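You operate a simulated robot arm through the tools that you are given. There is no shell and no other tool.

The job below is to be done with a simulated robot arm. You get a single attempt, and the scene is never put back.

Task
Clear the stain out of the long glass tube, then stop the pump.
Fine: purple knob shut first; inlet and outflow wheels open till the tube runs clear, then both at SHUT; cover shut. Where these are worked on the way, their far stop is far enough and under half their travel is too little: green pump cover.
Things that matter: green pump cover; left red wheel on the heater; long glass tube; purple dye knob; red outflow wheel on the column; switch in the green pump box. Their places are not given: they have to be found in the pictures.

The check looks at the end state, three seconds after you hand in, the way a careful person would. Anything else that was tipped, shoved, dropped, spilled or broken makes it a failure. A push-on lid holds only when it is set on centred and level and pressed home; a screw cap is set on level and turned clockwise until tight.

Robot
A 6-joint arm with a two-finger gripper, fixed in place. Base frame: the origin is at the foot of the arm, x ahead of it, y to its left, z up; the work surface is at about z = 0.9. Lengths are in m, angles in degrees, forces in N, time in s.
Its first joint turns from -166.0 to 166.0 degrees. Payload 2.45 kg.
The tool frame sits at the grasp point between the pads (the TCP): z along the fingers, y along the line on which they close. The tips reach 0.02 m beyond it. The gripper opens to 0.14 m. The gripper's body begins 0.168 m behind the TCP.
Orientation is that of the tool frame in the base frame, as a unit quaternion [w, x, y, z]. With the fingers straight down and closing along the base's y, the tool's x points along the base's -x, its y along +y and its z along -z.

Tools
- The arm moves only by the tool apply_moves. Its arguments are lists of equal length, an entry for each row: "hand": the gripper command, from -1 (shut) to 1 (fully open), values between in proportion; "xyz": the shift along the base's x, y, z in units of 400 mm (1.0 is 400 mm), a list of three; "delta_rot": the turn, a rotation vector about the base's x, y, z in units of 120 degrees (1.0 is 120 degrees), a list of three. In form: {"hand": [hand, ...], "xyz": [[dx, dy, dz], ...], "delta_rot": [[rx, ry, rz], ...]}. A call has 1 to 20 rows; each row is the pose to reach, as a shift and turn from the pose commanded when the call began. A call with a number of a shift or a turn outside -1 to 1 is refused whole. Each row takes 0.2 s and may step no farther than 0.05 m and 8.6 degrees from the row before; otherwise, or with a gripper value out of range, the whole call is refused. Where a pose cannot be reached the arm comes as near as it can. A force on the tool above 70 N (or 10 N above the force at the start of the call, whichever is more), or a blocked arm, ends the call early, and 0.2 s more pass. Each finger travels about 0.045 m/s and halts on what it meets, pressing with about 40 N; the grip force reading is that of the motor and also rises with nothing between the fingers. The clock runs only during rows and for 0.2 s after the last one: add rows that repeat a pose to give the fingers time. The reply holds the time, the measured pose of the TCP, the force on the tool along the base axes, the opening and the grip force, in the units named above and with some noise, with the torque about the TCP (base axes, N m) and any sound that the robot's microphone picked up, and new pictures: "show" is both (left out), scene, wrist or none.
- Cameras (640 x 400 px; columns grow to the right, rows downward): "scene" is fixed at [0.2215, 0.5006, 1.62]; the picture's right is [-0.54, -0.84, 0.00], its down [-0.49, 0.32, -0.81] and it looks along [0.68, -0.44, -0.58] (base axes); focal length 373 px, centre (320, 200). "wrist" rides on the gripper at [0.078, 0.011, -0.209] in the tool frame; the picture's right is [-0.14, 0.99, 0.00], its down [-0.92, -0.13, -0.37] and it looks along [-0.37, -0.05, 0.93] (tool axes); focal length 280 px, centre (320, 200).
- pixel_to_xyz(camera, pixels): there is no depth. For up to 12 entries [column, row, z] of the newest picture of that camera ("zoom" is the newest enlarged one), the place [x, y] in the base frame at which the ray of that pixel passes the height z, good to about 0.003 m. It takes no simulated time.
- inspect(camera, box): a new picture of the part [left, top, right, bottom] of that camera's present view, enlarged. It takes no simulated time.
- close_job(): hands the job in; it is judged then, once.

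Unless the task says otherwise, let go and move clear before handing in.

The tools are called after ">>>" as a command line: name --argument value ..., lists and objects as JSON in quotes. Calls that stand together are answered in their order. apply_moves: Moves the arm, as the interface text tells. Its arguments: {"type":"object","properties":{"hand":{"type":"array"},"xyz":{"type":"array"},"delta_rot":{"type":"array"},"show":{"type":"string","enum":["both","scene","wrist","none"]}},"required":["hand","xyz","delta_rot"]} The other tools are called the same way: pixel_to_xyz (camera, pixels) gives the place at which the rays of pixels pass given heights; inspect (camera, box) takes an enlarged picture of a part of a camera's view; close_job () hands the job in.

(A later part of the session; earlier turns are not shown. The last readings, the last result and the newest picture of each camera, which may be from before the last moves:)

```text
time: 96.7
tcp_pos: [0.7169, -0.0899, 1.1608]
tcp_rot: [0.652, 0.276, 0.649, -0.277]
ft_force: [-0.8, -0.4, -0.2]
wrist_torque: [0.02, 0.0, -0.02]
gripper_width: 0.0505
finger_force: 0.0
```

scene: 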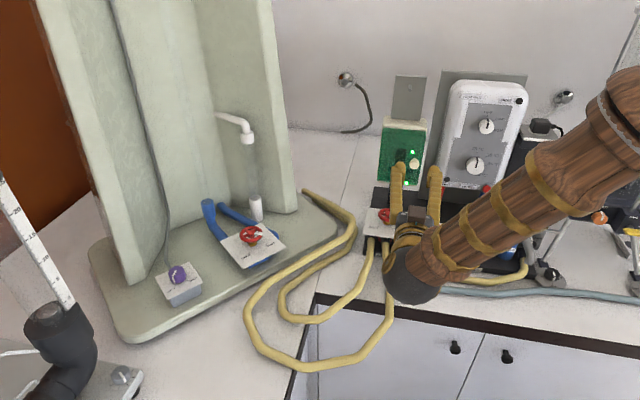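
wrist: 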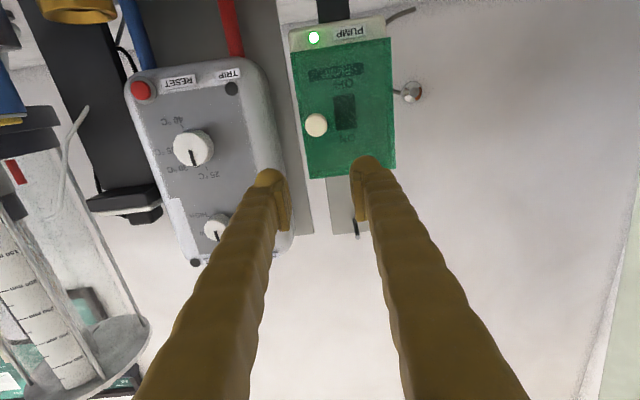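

The tool is now horizontal and pointing at the panel, with the knob at wrist pixel (316,125). I'll roll it 90° about its own axis so the fingers close vertically.

>>> apply_moves --hand '[-0.1, -0.1, -0.1, -0.1, -0.1, -0.1, -0.1, -0.1, -0.1, -0.1, -0.1, -0.1]' --xyz '[[0, 0, 0], [0, 0, 0], [0, 0, 0], [0, 0, 0], [0, 0, 0], [0, 0, 0], [0, 0, -0.02], [0, 0, -0.04], [0, 0, -0.06], [0, 0, -0.08], [0, 0, -0.1], [0, 0, -0.1]]' --delta_rot '[[-0.0482, 0.0482, 0], [-0.0964, 0.0964, 0], [-0.1446, 0.1446, 0], [-0.1928, 0.1928, 0], [-0.241, 0.241, 0], [-0.2892, 0.2892, 0], [-0.3374, 0.3374, 0], [-0.3856, 0.3856, 0], [-0.4338, 0.4338, 0], [-0.482, 0.482, 0], [-0.53, 0.53, 0], [-0.53, 0.53, 0]]'

>>> inspect --camera "wrist" --box '[220, 80, 420, 260]'

>>> inspect --camera "scene" --box '[340, 100, 520, 270]'

```text
time: 99.3
tcp_pos: [0.719, -0.0899, 1.1199]
tcp_rot: [-0.274, 0.269, -0.647, 0.659]
ft_force: [-0.2, -0.7, 0.0]
wrist_torque: [0.0, 0.01, 0.04]
gripper_width: 0.0631
finger_force: 0.0
```

scene: 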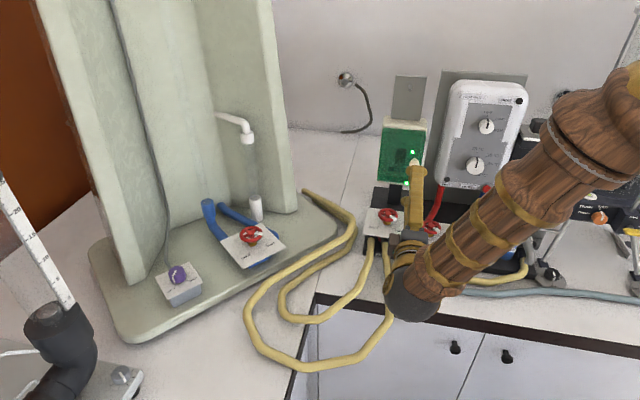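
wrist: 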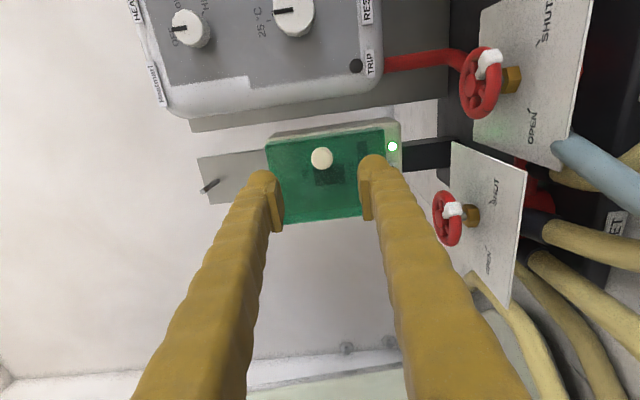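

```text
2.22 times, centred on (320, 170) of wrist
```

zoom: 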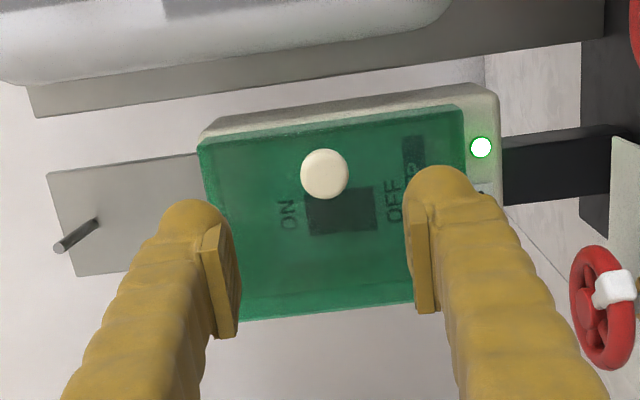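

```text
2.35 times, centred on (430, 185) of scene
```

zoom: 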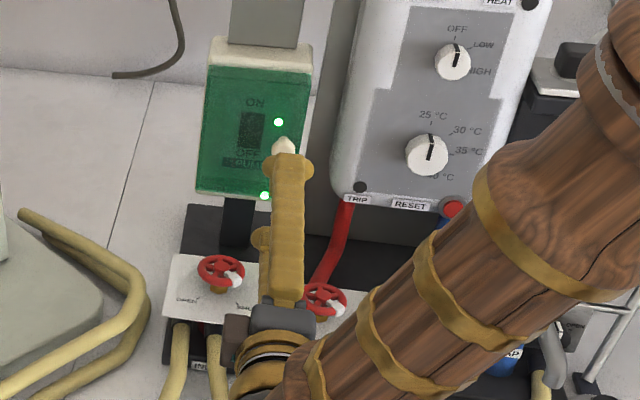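

The fingers now straddle the knob vertically, and the knob at zoom (325,173) is within 3 mm of the tool axis. I'll advance toward it, stopping short to check.

>>> apply_moves --hand '[-0.1, -0.1, -0.1, -0.1]' --xyz '[[0.045, -0.052, -0.0075], [0.09, -0.1, -0.0075], [0.135, -0.144, -0.0075], [0.177, -0.184, -0.0075]]' --delta_rot '[[0, 0, 0], [0, 0, 0], [0, 0, 0], [0, 0, 0]]'

>>> inspect --camera "wrist" --box '[220, 100, 420, 280]'

>>> inspect --camera "scene" --box '[360, 100, 470, 220]'

```text
time: 100.3
tcp_pos: [0.7897, -0.1624, 1.1161]
tcp_rot: [-0.273, 0.269, -0.646, 0.66]
ft_force: [-0.9, 0.1, -0.2]
wrist_torque: [-0.03, -0.01, 0.02]
gripper_width: 0.0629
finger_force: 0.0
```

scene: 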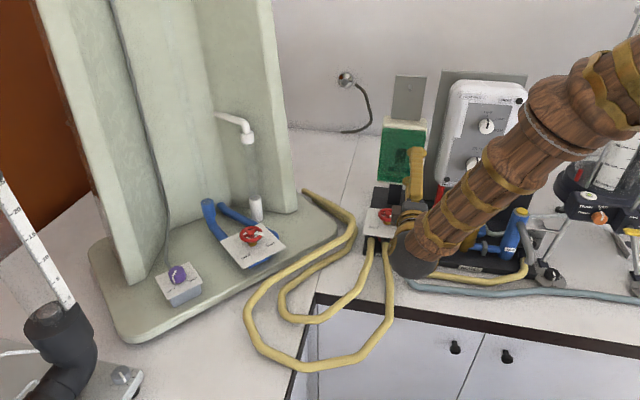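
wrist: 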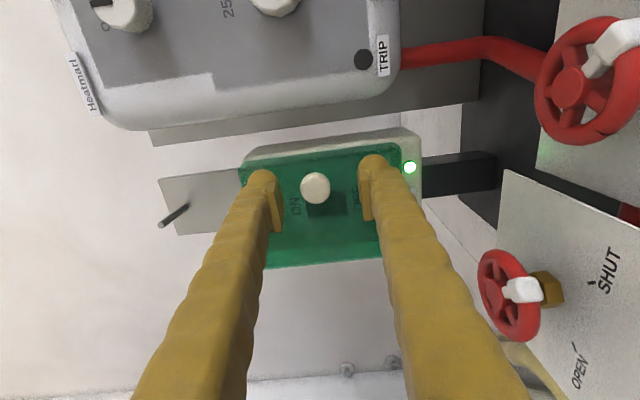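

```text
2.22 times, centred on (320, 190) of wrist
```

zoom: 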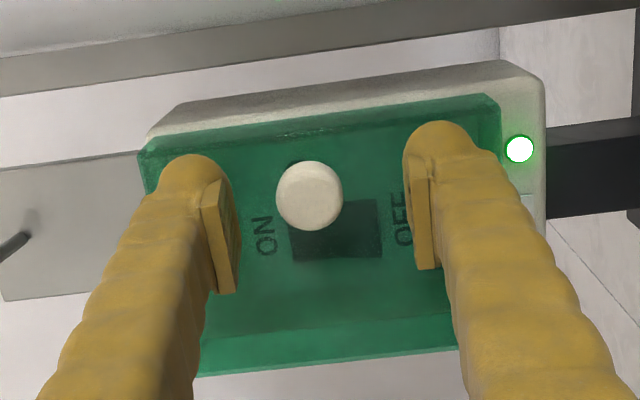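

```text
3.33 times, centred on (415, 160) of scene
```

zoom: 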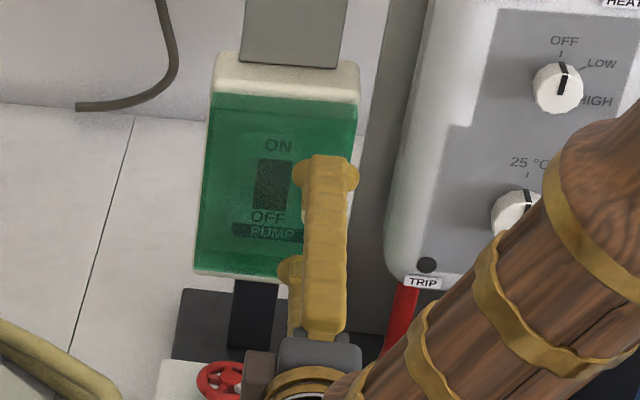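

The knob is at zoom (310,195), about 4 mm above the tool axis. I'll raise slightly, advance the last 17 mm and close on it.

>>> apply_moves --hand '[-0.1, -0.1, -0.1, -0.4, -0.7, -0.8, -0.8]' --xyz '[[0.003, -0.003, 0.009], [0.016, -0.018, 0.009], [0.028, -0.0315, 0.009], [0.028, -0.0315, 0.009], [0.028, -0.0315, 0.009], [0.028, -0.0315, 0.009], [0.028, -0.0315, 0.009]]' --delta_rot '[[0, 0, 0], [0, 0, 0], [0, 0, 0], [0, 0, 0], [0, 0, 0], [0, 0, 0], [0, 0, 0]]'

>>> inspect --camera "wrist" --box '[220, 100, 420, 280]'

```text
time: 101.9
tcp_pos: [0.8014, -0.1768, 1.1202]
tcp_rot: [-0.273, 0.268, -0.646, 0.66]
ft_force: [1.7, -1.2, -0.6]
wrist_torque: [0.03, -0.01, -0.25]
gripper_width: 0.022
finger_force: 34.6
```

scene: 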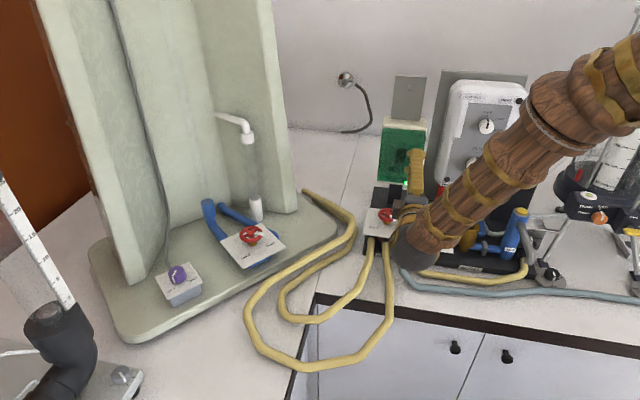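
wrist: 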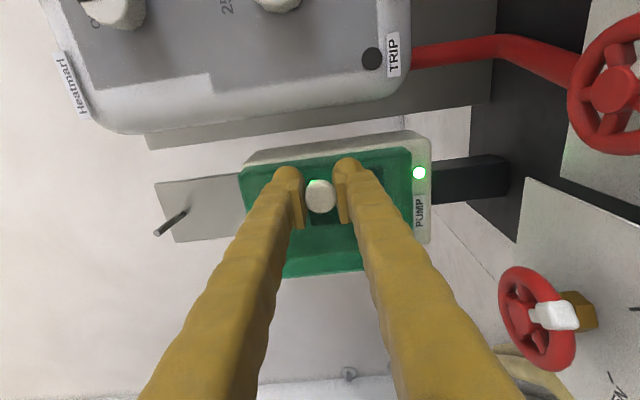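

```text
2.22 times, centred on (320, 190) of wrist
```

zoom: 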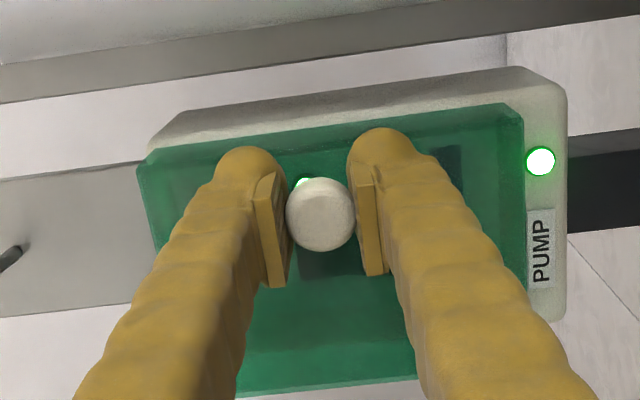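

The knob is gripped (0.022 m, 35 N). I'll pull the cover outward along an arc about its left edge, a few degrees first, watching the forces.

>>> apply_moves --hand '[-0.8, -0.8, -0.8, -0.8]' --xyz '[[-0.003, 0.008, 0], [-0.0062, 0.0165, 0], [-0.009, 0.025, 0], [-0.0112, 0.033, 0]]' --delta_rot '[[0, 0, -0.0167], [0, 0, -0.0333], [0, 0, -0.05], [0, 0, -0.0667]]'

>>> inspect --camera "wrist" --box '[220, 100, 420, 280]'

>>> inspect --camera "scene" --box '[360, 100, 470, 220]'

```text
time: 102.9
tcp_pos: [0.7971, -0.1631, 1.1206]
tcp_rot: [-0.228, 0.223, -0.664, 0.676]
ft_force: [36.6, 6.3, -15.2]
wrist_torque: [0.12, 0.05, 0.19]
gripper_width: 0.0218
finger_force: 45.2
```

scene: 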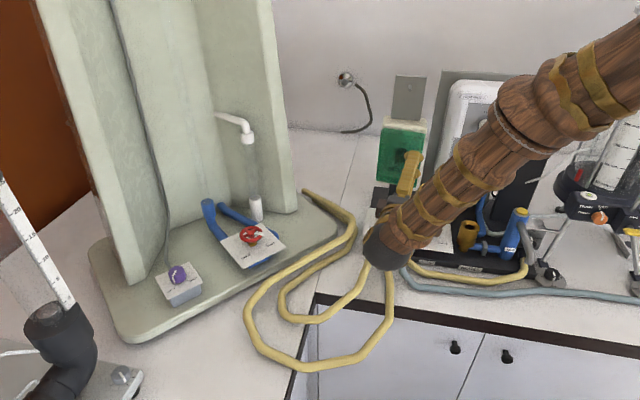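
wrist: 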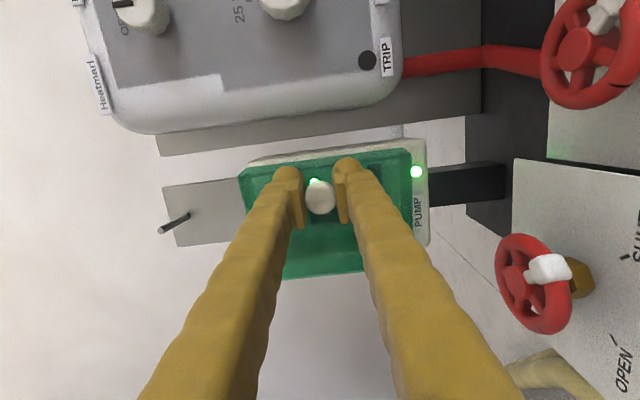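

```text
2.22 times, centred on (320, 190) of wrist
```

zoom: 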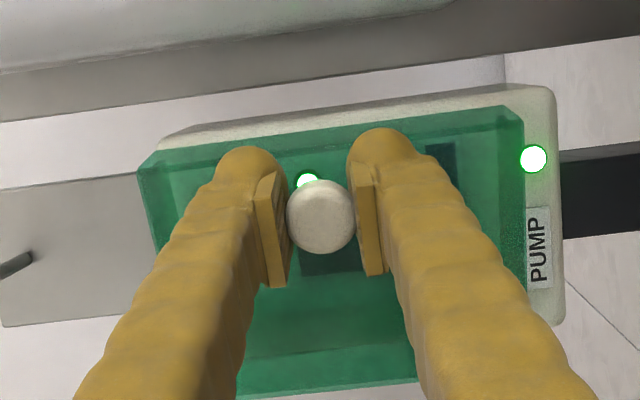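

```text
3.33 times, centred on (415, 160) of scene
```

zoom: 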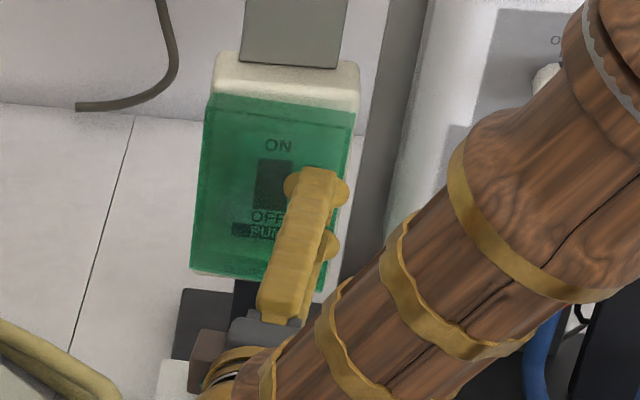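

The cover is swinging out (its right edge has left the cream box), hinged on the left; the −30 N toward the left says the hinge is deeper, near the box face. I'll follow a corrected arc to about 24°.

>>> apply_moves --hand '[-0.8, -0.8, -0.8, -0.8]' --xyz '[[0.003, 0.0228, 0], [0.003, 0.0418, 0], [0.0043, 0.0608, 0], [0.0068, 0.0793, 0]]' --delta_rot '[[0, 0, -0.0333], [0, 0, -0.0667], [0, 0, -0.1], [0, 0, -0.1333]]'

>>> inspect --camera "wrist" --box '[220, 100, 420, 280]'

```text
time: 103.9
tcp_pos: [0.7991, -0.133, 1.1205]
tcp_rot: [-0.129, 0.128, -0.69, 0.701]
ft_force: [-27.5, -0.5, -31.9]
wrist_torque: [0.07, 0.19, -0.37]
gripper_width: 0.0216
finger_force: 45.4
```

scene: 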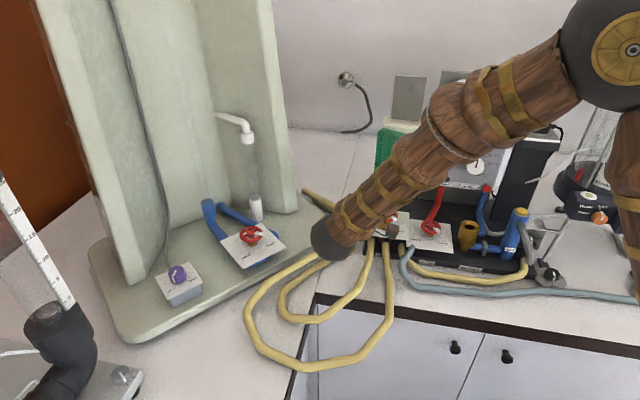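
wrist: 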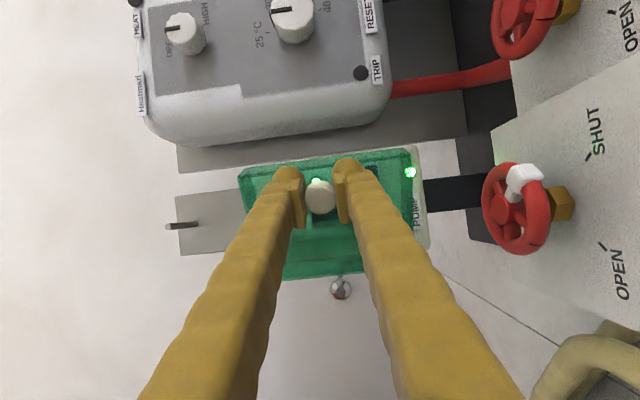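

```text
2.22 times, centred on (320, 190) of wrist
```

zoom: 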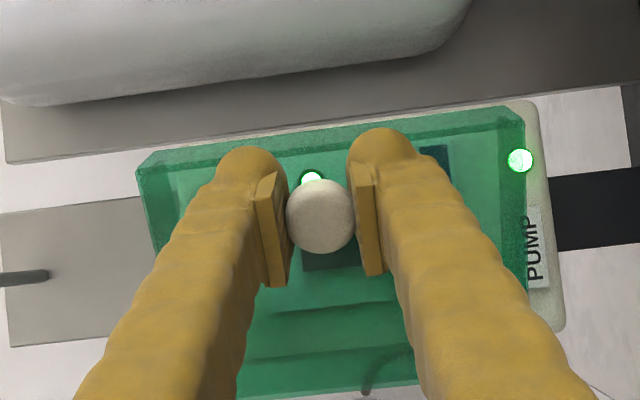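

The cover has followed to 24° with the grip unchanged; fitting the path puts the hinge at about (0.9015, −0.147). I'll continue along that arc to about 48°.

>>> apply_moves --hand '[-0.8, -0.8, -0.8, -0.8, -0.8, -0.8]' --xyz '[[-0.0013, 0.014, -0.0025], [0.003, 0.0318, -0.0025], [0.0085, 0.049, -0.0025], [0.015, 0.066, -0.0025], [0.023, 0.0825, -0.0025], [0.032, 0.0985, -0.0025]]' --delta_rot '[[0, 0, -0.0333], [0, 0, -0.0667], [0, 0, -0.1], [0, 0, -0.1333], [0, 0, -0.1667], [0, 0, -0.2]]'

>>> inspect --camera "wrist" --box '[220, 100, 420, 280]'

>>> inspect --camera "scene" --box '[280, 100, 470, 270]'

```text
time: 105.3
tcp_pos: [0.8115, -0.092, 1.12]
tcp_rot: [0.018, -0.019, -0.7, 0.714]
ft_force: [13.3, 2.6, -12.2]
wrist_torque: [0.01, 0.02, 1.02]
gripper_width: 0.0213
finger_force: 45.3
```

scene: 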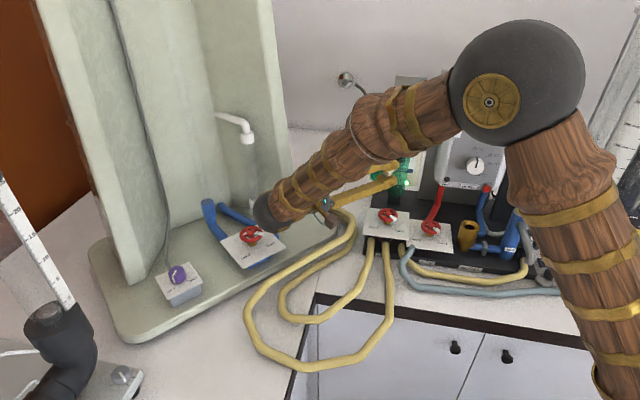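
wrist: 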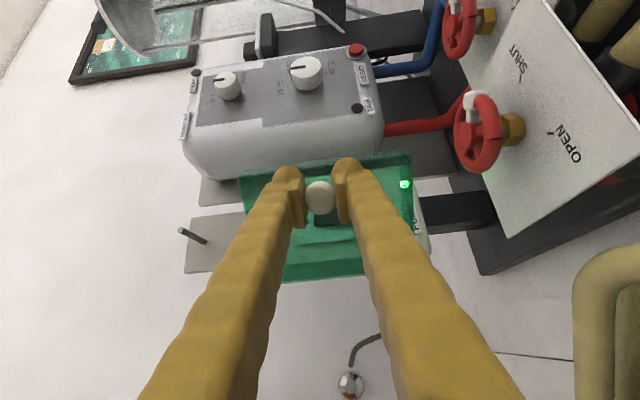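

```text
2.22 times, centred on (320, 190) of wrist
```

zoom: 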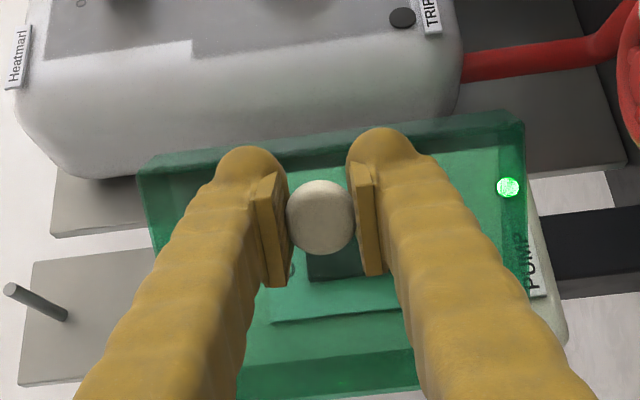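

```text
2.35 times, centred on (375, 185) of scene
```

zoom: 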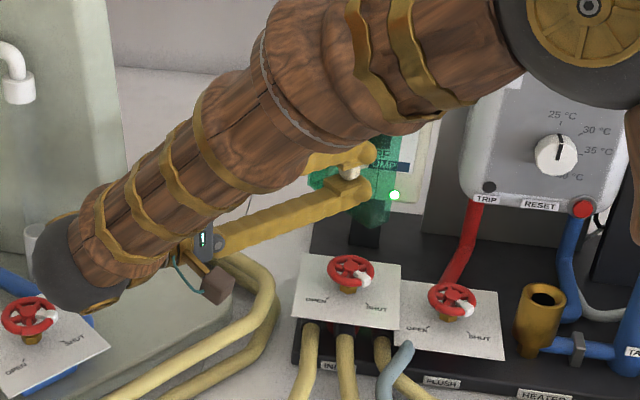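

The cover is open about 48° with low forces. The wrist is getting close to the column side, so I'll release here, back straight off the knob and see whether the cover stays.

>>> apply_moves --hand '[-0.5, -0.2, -0.1, -0.1, -0.1, -0.1, -0.1]' --xyz '[[0, 0, 0], [0, 0, 0], [0, 0, 0], [0.001, 0.03, 0], [0.003, 0.06, 0], [0.006, 0.11, 0], [0.006, 0.13, 0]]' --delta_rot '[[0, 0, 0], [0, 0, 0], [0, 0, 0], [0, 0, 0], [0, 0, 0], [0, 0, 0], [0, 0, 0]]'

>>> inspect --camera "wrist" --box '[200, 80, 440, 280]'

>>> inspect --camera "scene" --box '[230, 100, 450, 280]'

```text
time: 106.9
tcp_pos: [0.8125, -0.0414, 1.1204]
tcp_rot: [0.019, -0.018, -0.7, 0.714]
ft_force: [-0.8, -0.3, 0.9]
wrist_torque: [-0.01, -0.02, -0.03]
gripper_width: 0.0629
finger_force: 0.0
```

scene: 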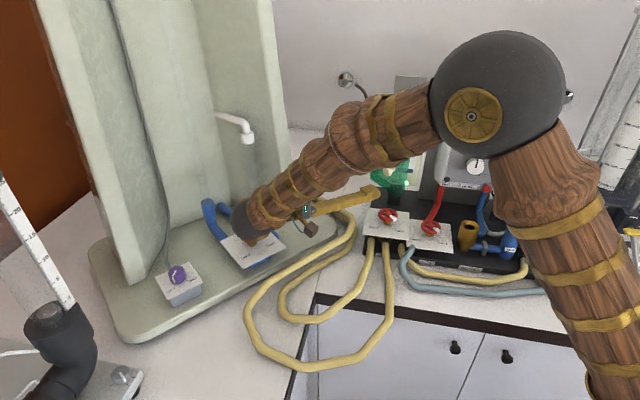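
wrist: 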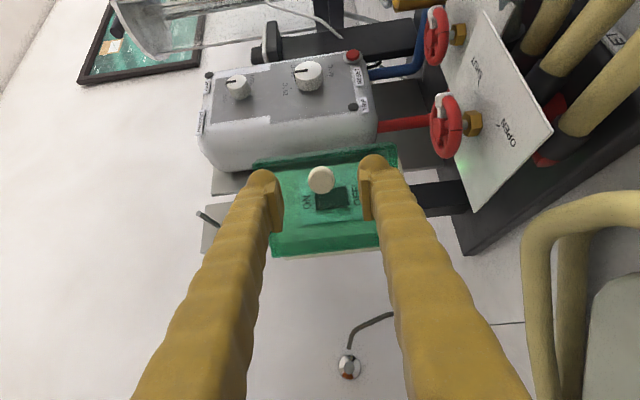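

```text
2.00 times, centred on (320, 180) of wrist
```

zoom: 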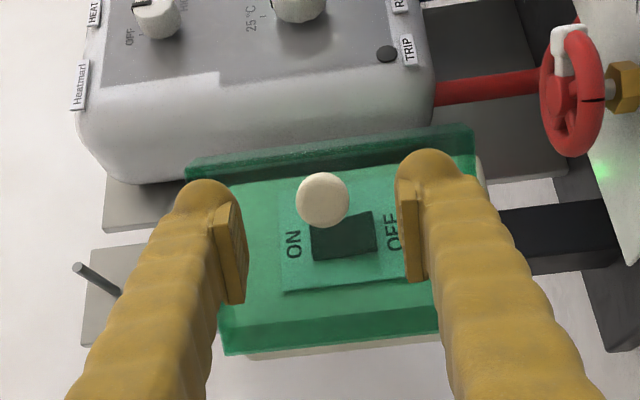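

```text
2.22 times, centred on (340, 190) of scene
```

zoom: 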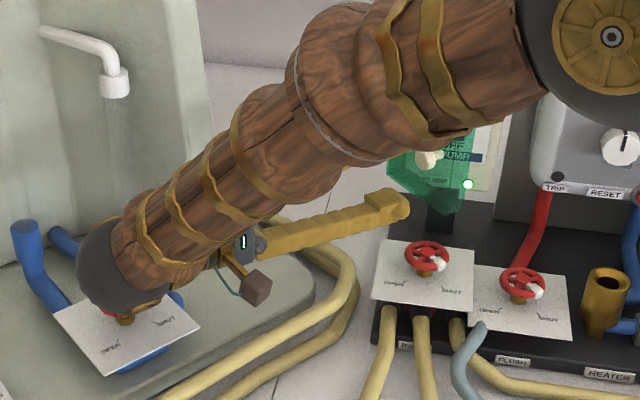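

The cover stayed where I left it, about half open, and the wrist is close above the outflow wheel (scene zoom (115,265)). I'll rise first, then swing back to face the panel from the front.

>>> apply_moves --hand '[-0.1, -0.1, -0.1, -0.3, -0.6, -0.9, -1, -1, -1, -1]' --xyz '[[0, 0, 0.08], [-0.02, 0, 0.18], [-0.06, 0, 0.22], [-0.1, -0.005, 0.22], [-0.15, -0.01, 0.22], [-0.2, -0.017, 0.22], [-0.25, -0.025, 0.22], [-0.3, -0.033, 0.21], [-0.34, -0.041, 0.2], [-0.349, -0.0415, 0.2]]' --delta_rot '[[0, 0, 0], [0, 0, 0], [0, 0, 0.057], [0, 0, 0.114], [0, 0, 0.171], [0, 0, 0.228], [0, 0, 0.285], [0, 0, 0.342], [0, 0, 0.4], [0, 0, 0.4]]'

>>> inspect --camera "wrist" --box '[220, 60, 460, 260]'

>>> inspect --camera "scene" --box '[340, 100, 470, 220]'

```text
time: 109.1
tcp_pos: [0.6731, -0.0557, 1.1995]
tcp_rot: [-0.274, 0.269, -0.647, 0.659]
ft_force: [0.1, -0.5, -0.6]
wrist_torque: [0.01, -0.02, 0.0]
gripper_width: 0.0
finger_force: 29.6
```

scene: 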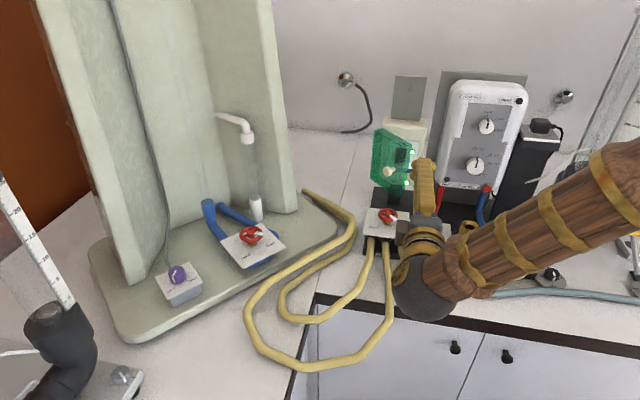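
wrist: 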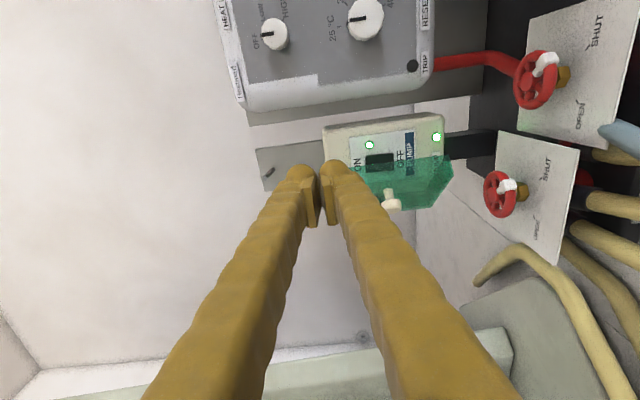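

```text
2.00 times, centred on (340, 160) of wrist
```

zoom: 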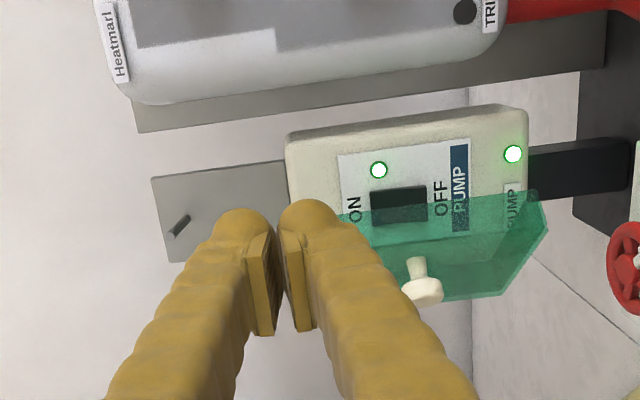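

```text
3.33 times, centred on (405, 160) of scene
```

zoom: 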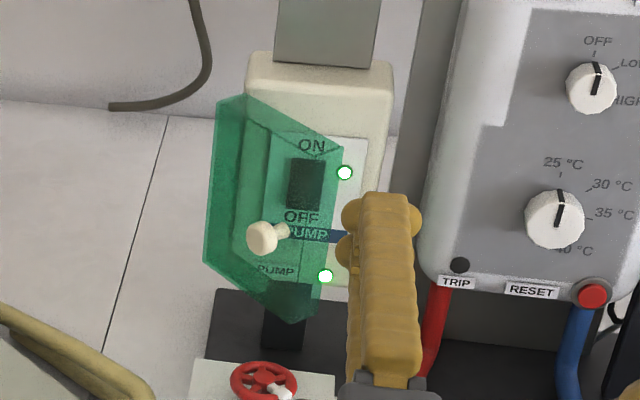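

The rocker switch is visible now (wrist zoom (398,205)), ON at top and OFF below; the cover stands about half open. I'll lower to mid-height and approach with closed fingers just right of the cover's free edge, to push it further open from inside.

>>> apply_moves --hand '[-1, -1, -1, -1, -1, -1]' --xyz '[[0, 0, -0.1], [0, 0, -0.199], [0.04, -0.047, -0.199], [0.1, -0.107, -0.199], [0.15, -0.157, -0.199], [0.176, -0.184, -0.199]]' --delta_rot '[[0, 0, 0], [0, 0, 0], [0, 0, 0], [0, 0, 0], [0, 0, 0], [0, 0, 0]]'

>>> inspect --camera "wrist" --box '[220, 80, 460, 280]'

>>> inspect --camera "scene" --box '[340, 100, 470, 220]'

```text
time: 110.5
tcp_pos: [0.7445, -0.1296, 1.1212]
tcp_rot: [-0.275, 0.268, -0.646, 0.659]
ft_force: [-0.1, 0.4, 0.2]
wrist_torque: [-0.03, -0.03, -0.01]
gripper_width: 0.0001
finger_force: 29.3
```

scene: 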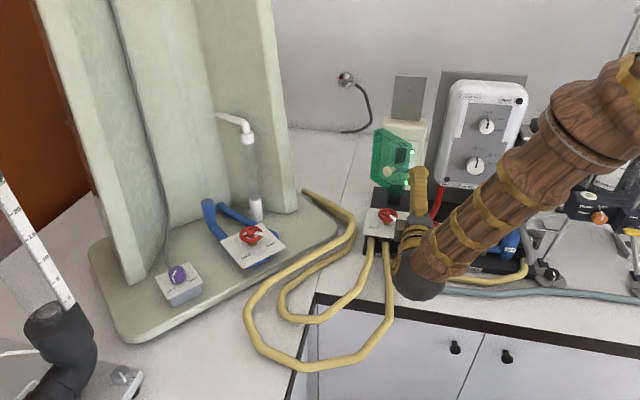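
wrist: 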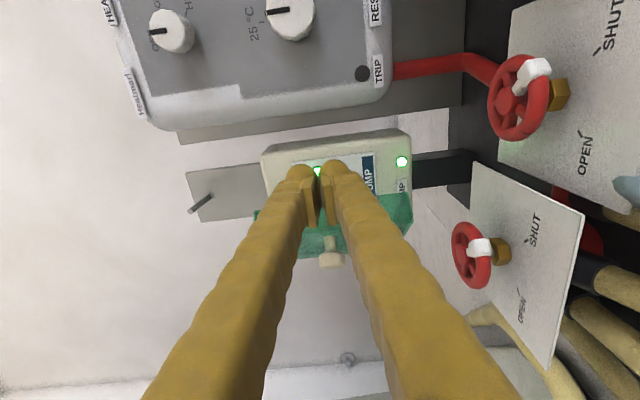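

```text
2.00 times, centred on (340, 180) of wrist
```

zoom: 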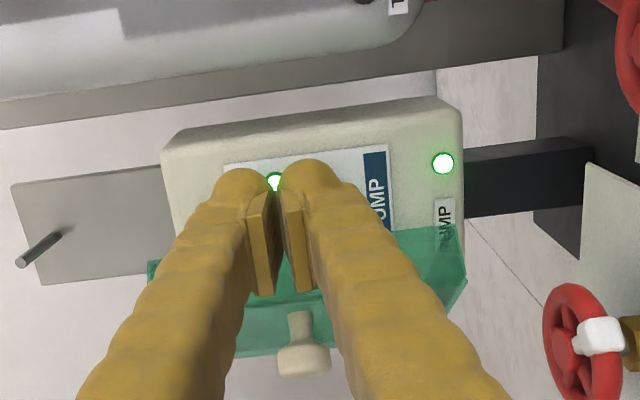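

```text
3.33 times, centred on (405, 160) of scene
```

zoom: 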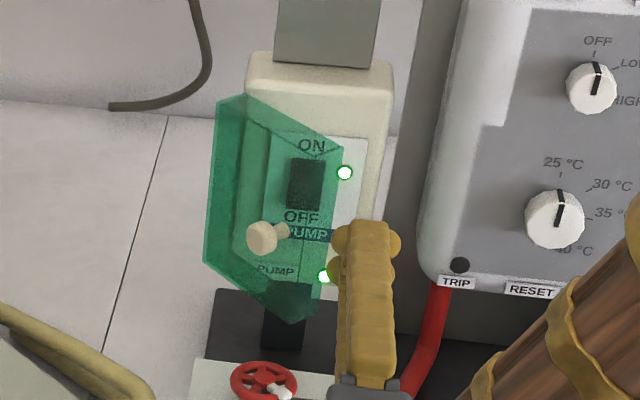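

The closed fingertips are just right of the cover's free edge (zoom (240,175)–(330,170) vs edge at y≈230–260). I'll advance 5 cm to get behind the edge.

>>> apply_moves --hand '[-1, -1, -1]' --xyz '[[0.035, -0.035, 0], [0.07, -0.07, 0], [0.087, -0.087, 0]]' --delta_rot '[[0, 0, 0], [0, 0, 0], [0, 0, 0]]'

>>> inspect --camera "wrist" --box '[220, 80, 460, 280]'

>>> inspect --camera "scene" --box '[340, 100, 470, 220]'

```text
time: 111.3
tcp_pos: [0.7798, -0.1646, 1.1204]
tcp_rot: [-0.273, 0.269, -0.647, 0.659]
ft_force: [0.3, -0.1, 0.5]
wrist_torque: [0.0, 0.0, -0.01]
gripper_width: 0.0
finger_force: 29.2
```

scene: 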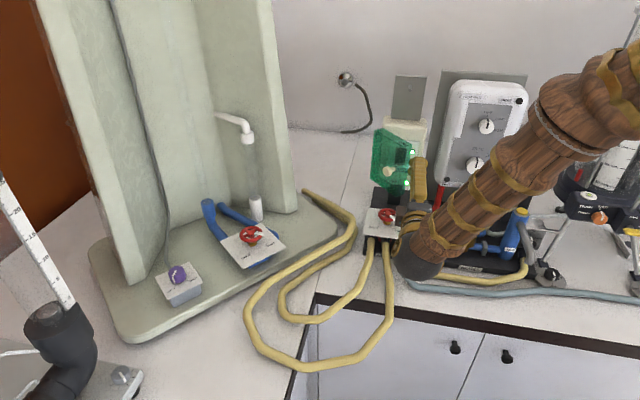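
wrist: 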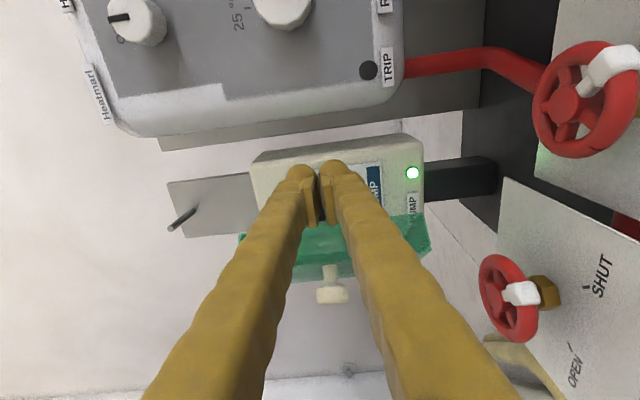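

```text
2.00 times, centred on (340, 180) of wrist
```

zoom: 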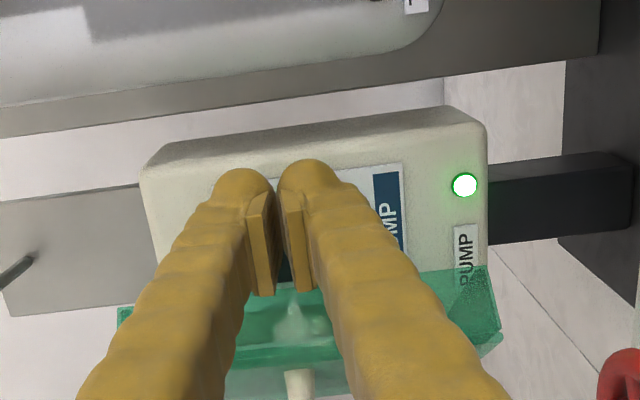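

```text
3.33 times, centred on (405, 160) of scene
```

zoom: 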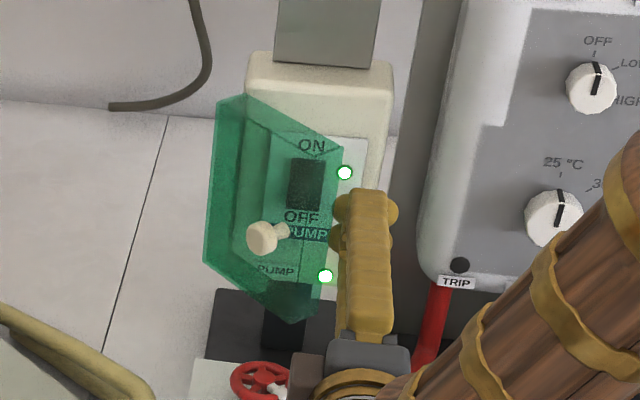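

The fingertips are now behind the cover's free edge with no contact force. I'll sweep left to push the cover wider.

>>> apply_moves --hand '[-1, -1, -1, -1]' --xyz '[[0.022, 0.022, 0], [0.044, 0.044, 0], [0.066, 0.066, 0], [0.088, 0.088, 0]]' --delta_rot '[[0, 0, 0], [0, 0, 0], [0, 0, 0], [0, 0, 0]]'

>>> inspect --camera "scene" --box '[340, 100, 470, 220]'

```text
time: 112.3
tcp_pos: [0.8164, -0.128, 1.1214]
tcp_rot: [-0.274, 0.269, -0.646, 0.659]
ft_force: [0.4, -0.9, 0.2]
wrist_torque: [0.01, 0.01, -0.01]
gripper_width: 0.0001
finger_force: 29.5
```

scene: 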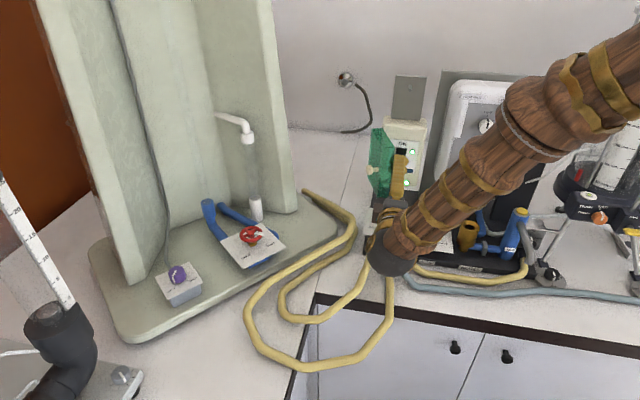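
wrist: 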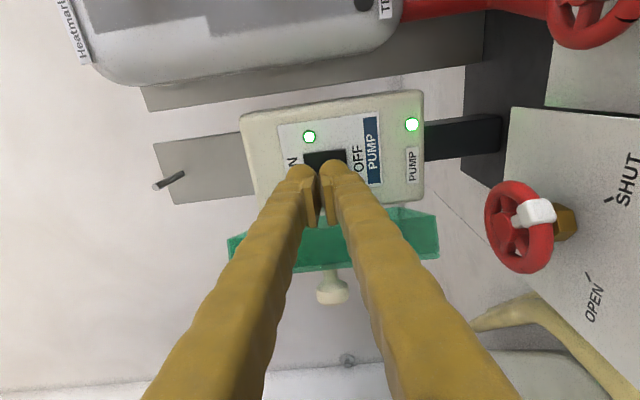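

```text
3.33 times, centred on (405, 160) of scene
```

zoom: 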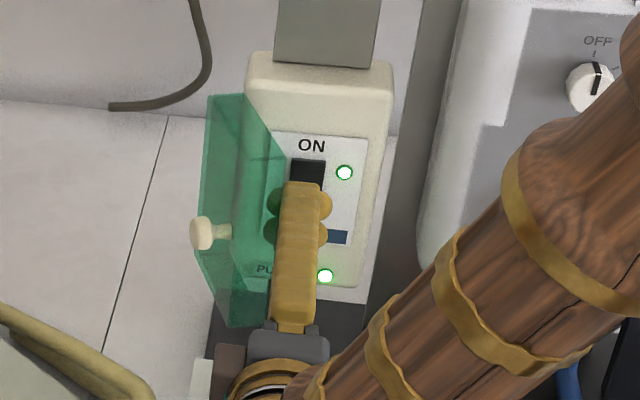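

The cover is being pushed open (knob now at scene zoom (205,232)). I'll keep sweeping left gently until it reaches its stop or well past 90°.

>>> apply_moves --hand '[-1, -1, -1, -1]' --xyz '[[0.02, 0.02, 0], [0.042, 0.042, 0], [0.064, 0.064, 0], [0.085, 0.085, 0]]' --delta_rot '[[0, 0, 0], [0, 0, 0], [0, 0, 0], [0, 0, 0]]'

>>> inspect --camera "scene" --box '[340, 100, 470, 220]'

>>> inspect --camera "wrist" --box '[220, 80, 460, 280]'

```text
time: 113.3
tcp_pos: [0.8504, -0.096, 1.1215]
tcp_rot: [-0.274, 0.268, -0.647, 0.659]
ft_force: [0.3, 1.1, -0.3]
wrist_torque: [0.01, 0.04, 0.0]
gripper_width: 0.0
finger_force: 29.0
```

scene: 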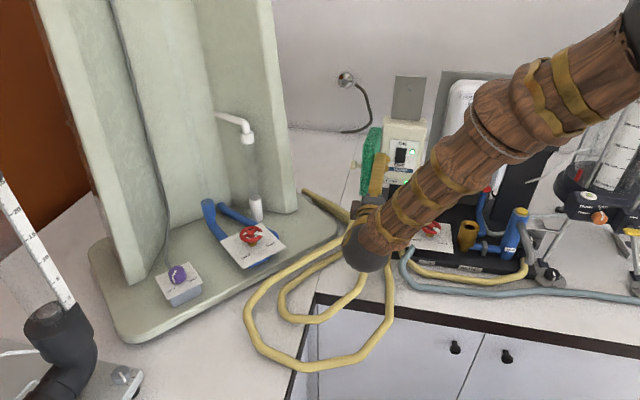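
wrist: 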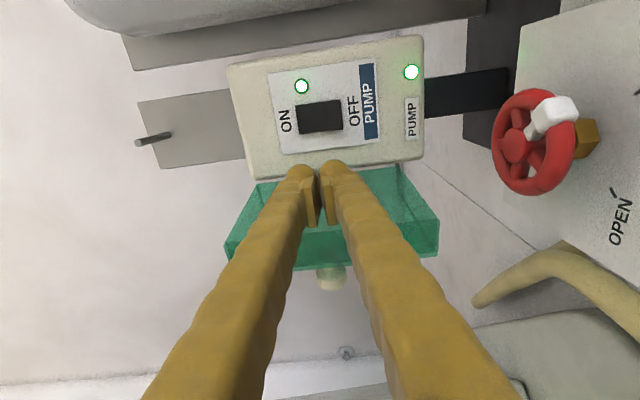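

```text
3.33 times, centred on (405, 160) of scene
```

zoom: 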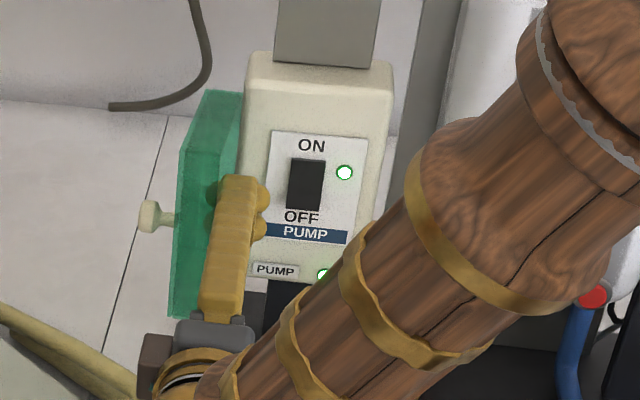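

```text
2.00 times, centred on (340, 180) of wrist
```

zoom: 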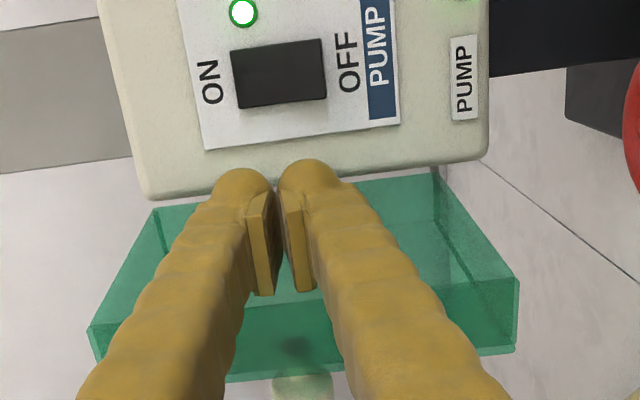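

The cover is about 100° open and the switch is fully exposed (scene zoom (306,183)). No stop has been felt, so I'll push a little further left.

>>> apply_moves --hand '[-1, -1, -1]' --xyz '[[0.02, 0.02, 0], [0.04, 0.04, 0], [0.055, 0.055, 0]]' --delta_rot '[[0, 0, 0], [0, 0, 0], [0, 0, 0]]'

>>> inspect --camera "scene" --box '[340, 100, 470, 220]'

```text
time: 114.2
tcp_pos: [0.8657, -0.0814, 1.1196]
tcp_rot: [-0.269, 0.263, -0.649, 0.661]
ft_force: [-14.7, -32.4, 0.1]
wrist_torque: [-0.43, 0.03, 1.34]
gripper_width: 0.0062
finger_force: 30.1
stopped in row 3: the force on the tool passed its limit at 82 N (the readings are from after the stop); the commanded pose is now the measured one
```

scene: 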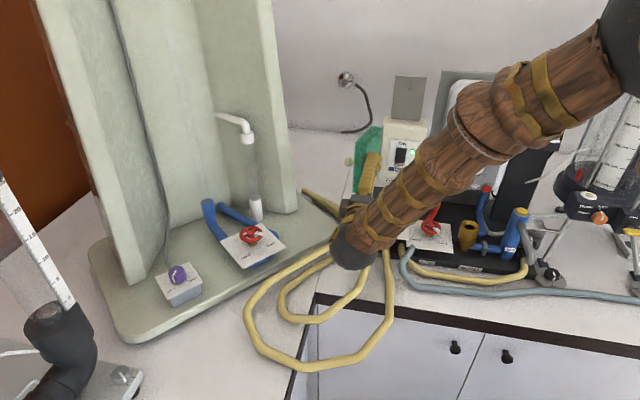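
wrist: 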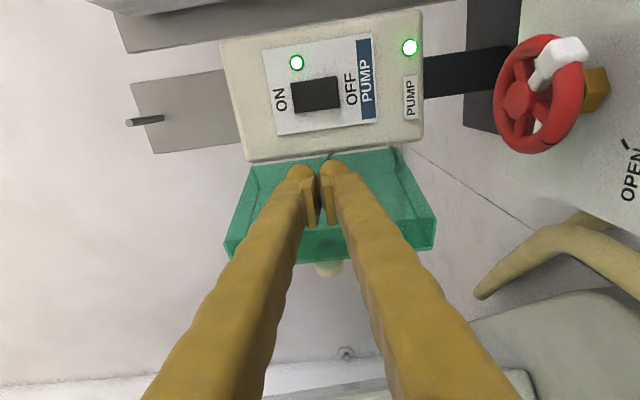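

```text
3.33 times, centred on (405, 160) of scene
```

zoom: 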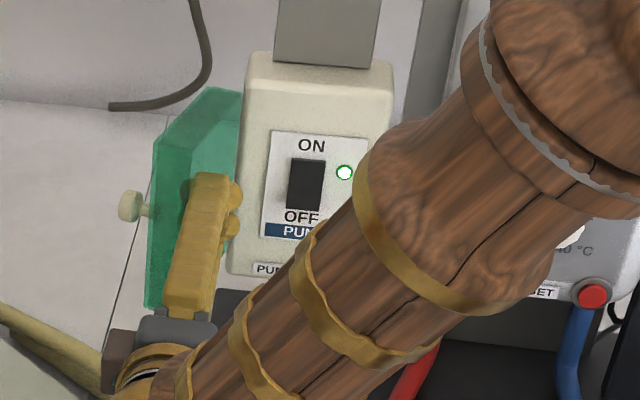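

The cover hit its far stop (82 N, now at ~110°), so it is fully open, and the box has not moved. I'll triangulate the switch before pressing it.

>>> pixel_to_xyz --camera "scene" --pixels '[[400.8, 154.9, 1.1], [400.8, 154.9, 1.2], [401.4, 147.9, 1.1], [401.4, 147.9, 1.2], [400.2, 162.4, 1.1], [400.2, 162.4, 1.2]]'

>>> inspect --camera "wrist" --box '[240, 40, 400, 160]'

>>> pixel_to_xyz --camera "wrist" --pixels '[[315.5, 94, 1.1], [315.5, 94, 1.12], [315.5, 94, 1.15], [294, 96, 1.14], [339, 92, 1.1]]'

```text
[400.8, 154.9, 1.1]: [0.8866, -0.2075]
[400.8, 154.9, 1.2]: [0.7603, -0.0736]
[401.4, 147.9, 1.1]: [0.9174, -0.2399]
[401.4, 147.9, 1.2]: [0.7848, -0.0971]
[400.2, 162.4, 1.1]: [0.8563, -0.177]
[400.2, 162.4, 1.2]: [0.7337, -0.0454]
```

```text
3.33 times, centred on (320, 100) of wrist
```

zoom: 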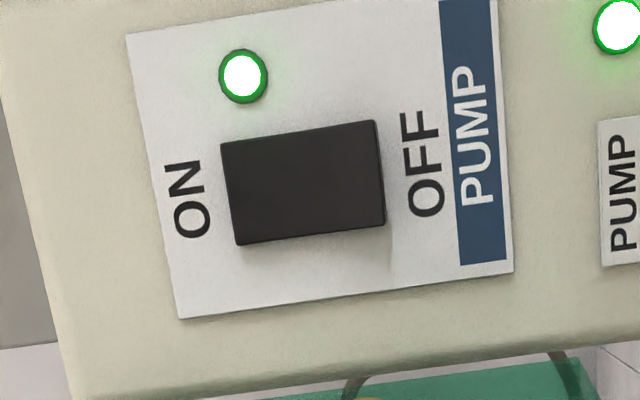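

```text
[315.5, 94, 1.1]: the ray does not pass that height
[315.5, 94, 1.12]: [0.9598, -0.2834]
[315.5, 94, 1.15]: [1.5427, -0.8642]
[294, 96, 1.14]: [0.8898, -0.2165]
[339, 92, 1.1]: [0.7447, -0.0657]
```

The switch is centred near s = 0.054 along the panel at z ≈ 1.117, about 4 cm tall, with OFF at the bottom. I'll back off the cover and line the closed fingertips up with the rocker's lower half.

>>> apply_moves --hand '[-1, -1, -1, -1, -1]' --xyz '[[-0.03, -0.03, 0], [-0.07, -0.07, 0], [-0.11, -0.11, -0.03], [-0.13, -0.13, -0.0615], [-0.13, -0.13, -0.0615]]' --delta_rot '[[0, 0, 0], [0, 0, 0], [0, 0, 0], [0, 0, 0.007], [0, 0, 0.007]]'

>>> inspect --camera "scene" --box '[340, 100, 470, 220]'

>>> inspect --camera "wrist" --box '[220, 80, 420, 240]'

```text
time: 115.3
tcp_pos: [0.8141, -0.132, 1.0961]
tcp_rot: [-0.276, 0.27, -0.647, 0.658]
ft_force: [0.1, 0.3, 0.1]
wrist_torque: [0.02, -0.02, -0.01]
gripper_width: 0.0
finger_force: 29.5
```

scene: 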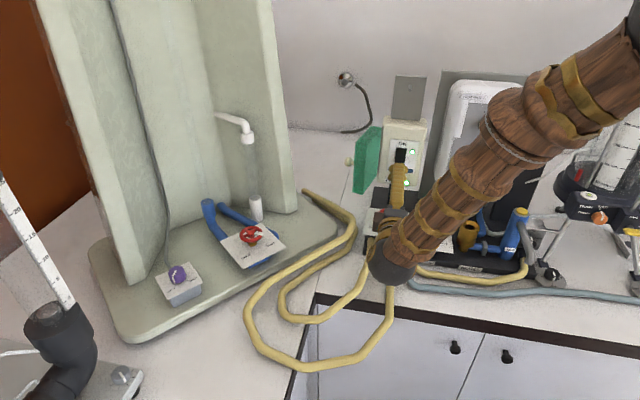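
wrist: 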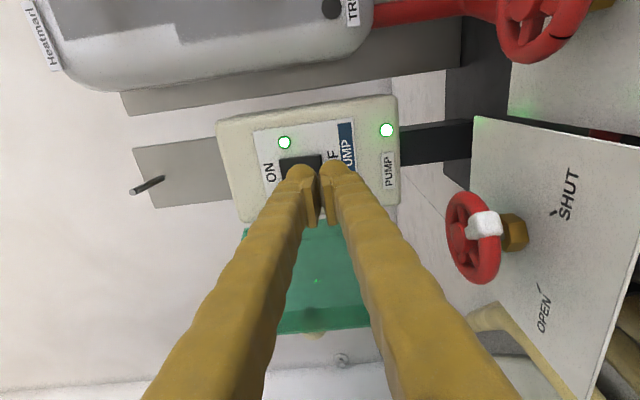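

```text
3.33 times, centred on (405, 160) of scene
```

zoom: 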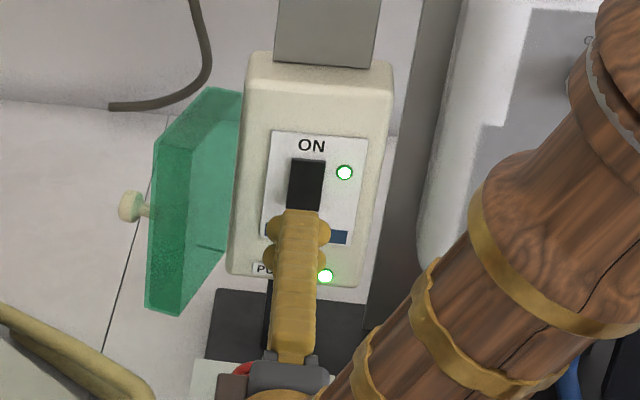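

```text
2.50 times, centred on (320, 160) of wrist
```

zoom: 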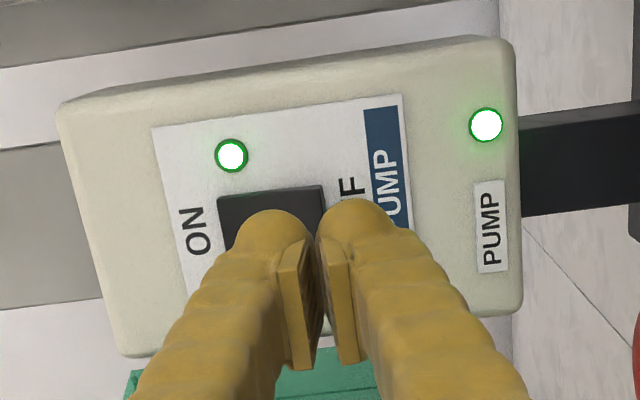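

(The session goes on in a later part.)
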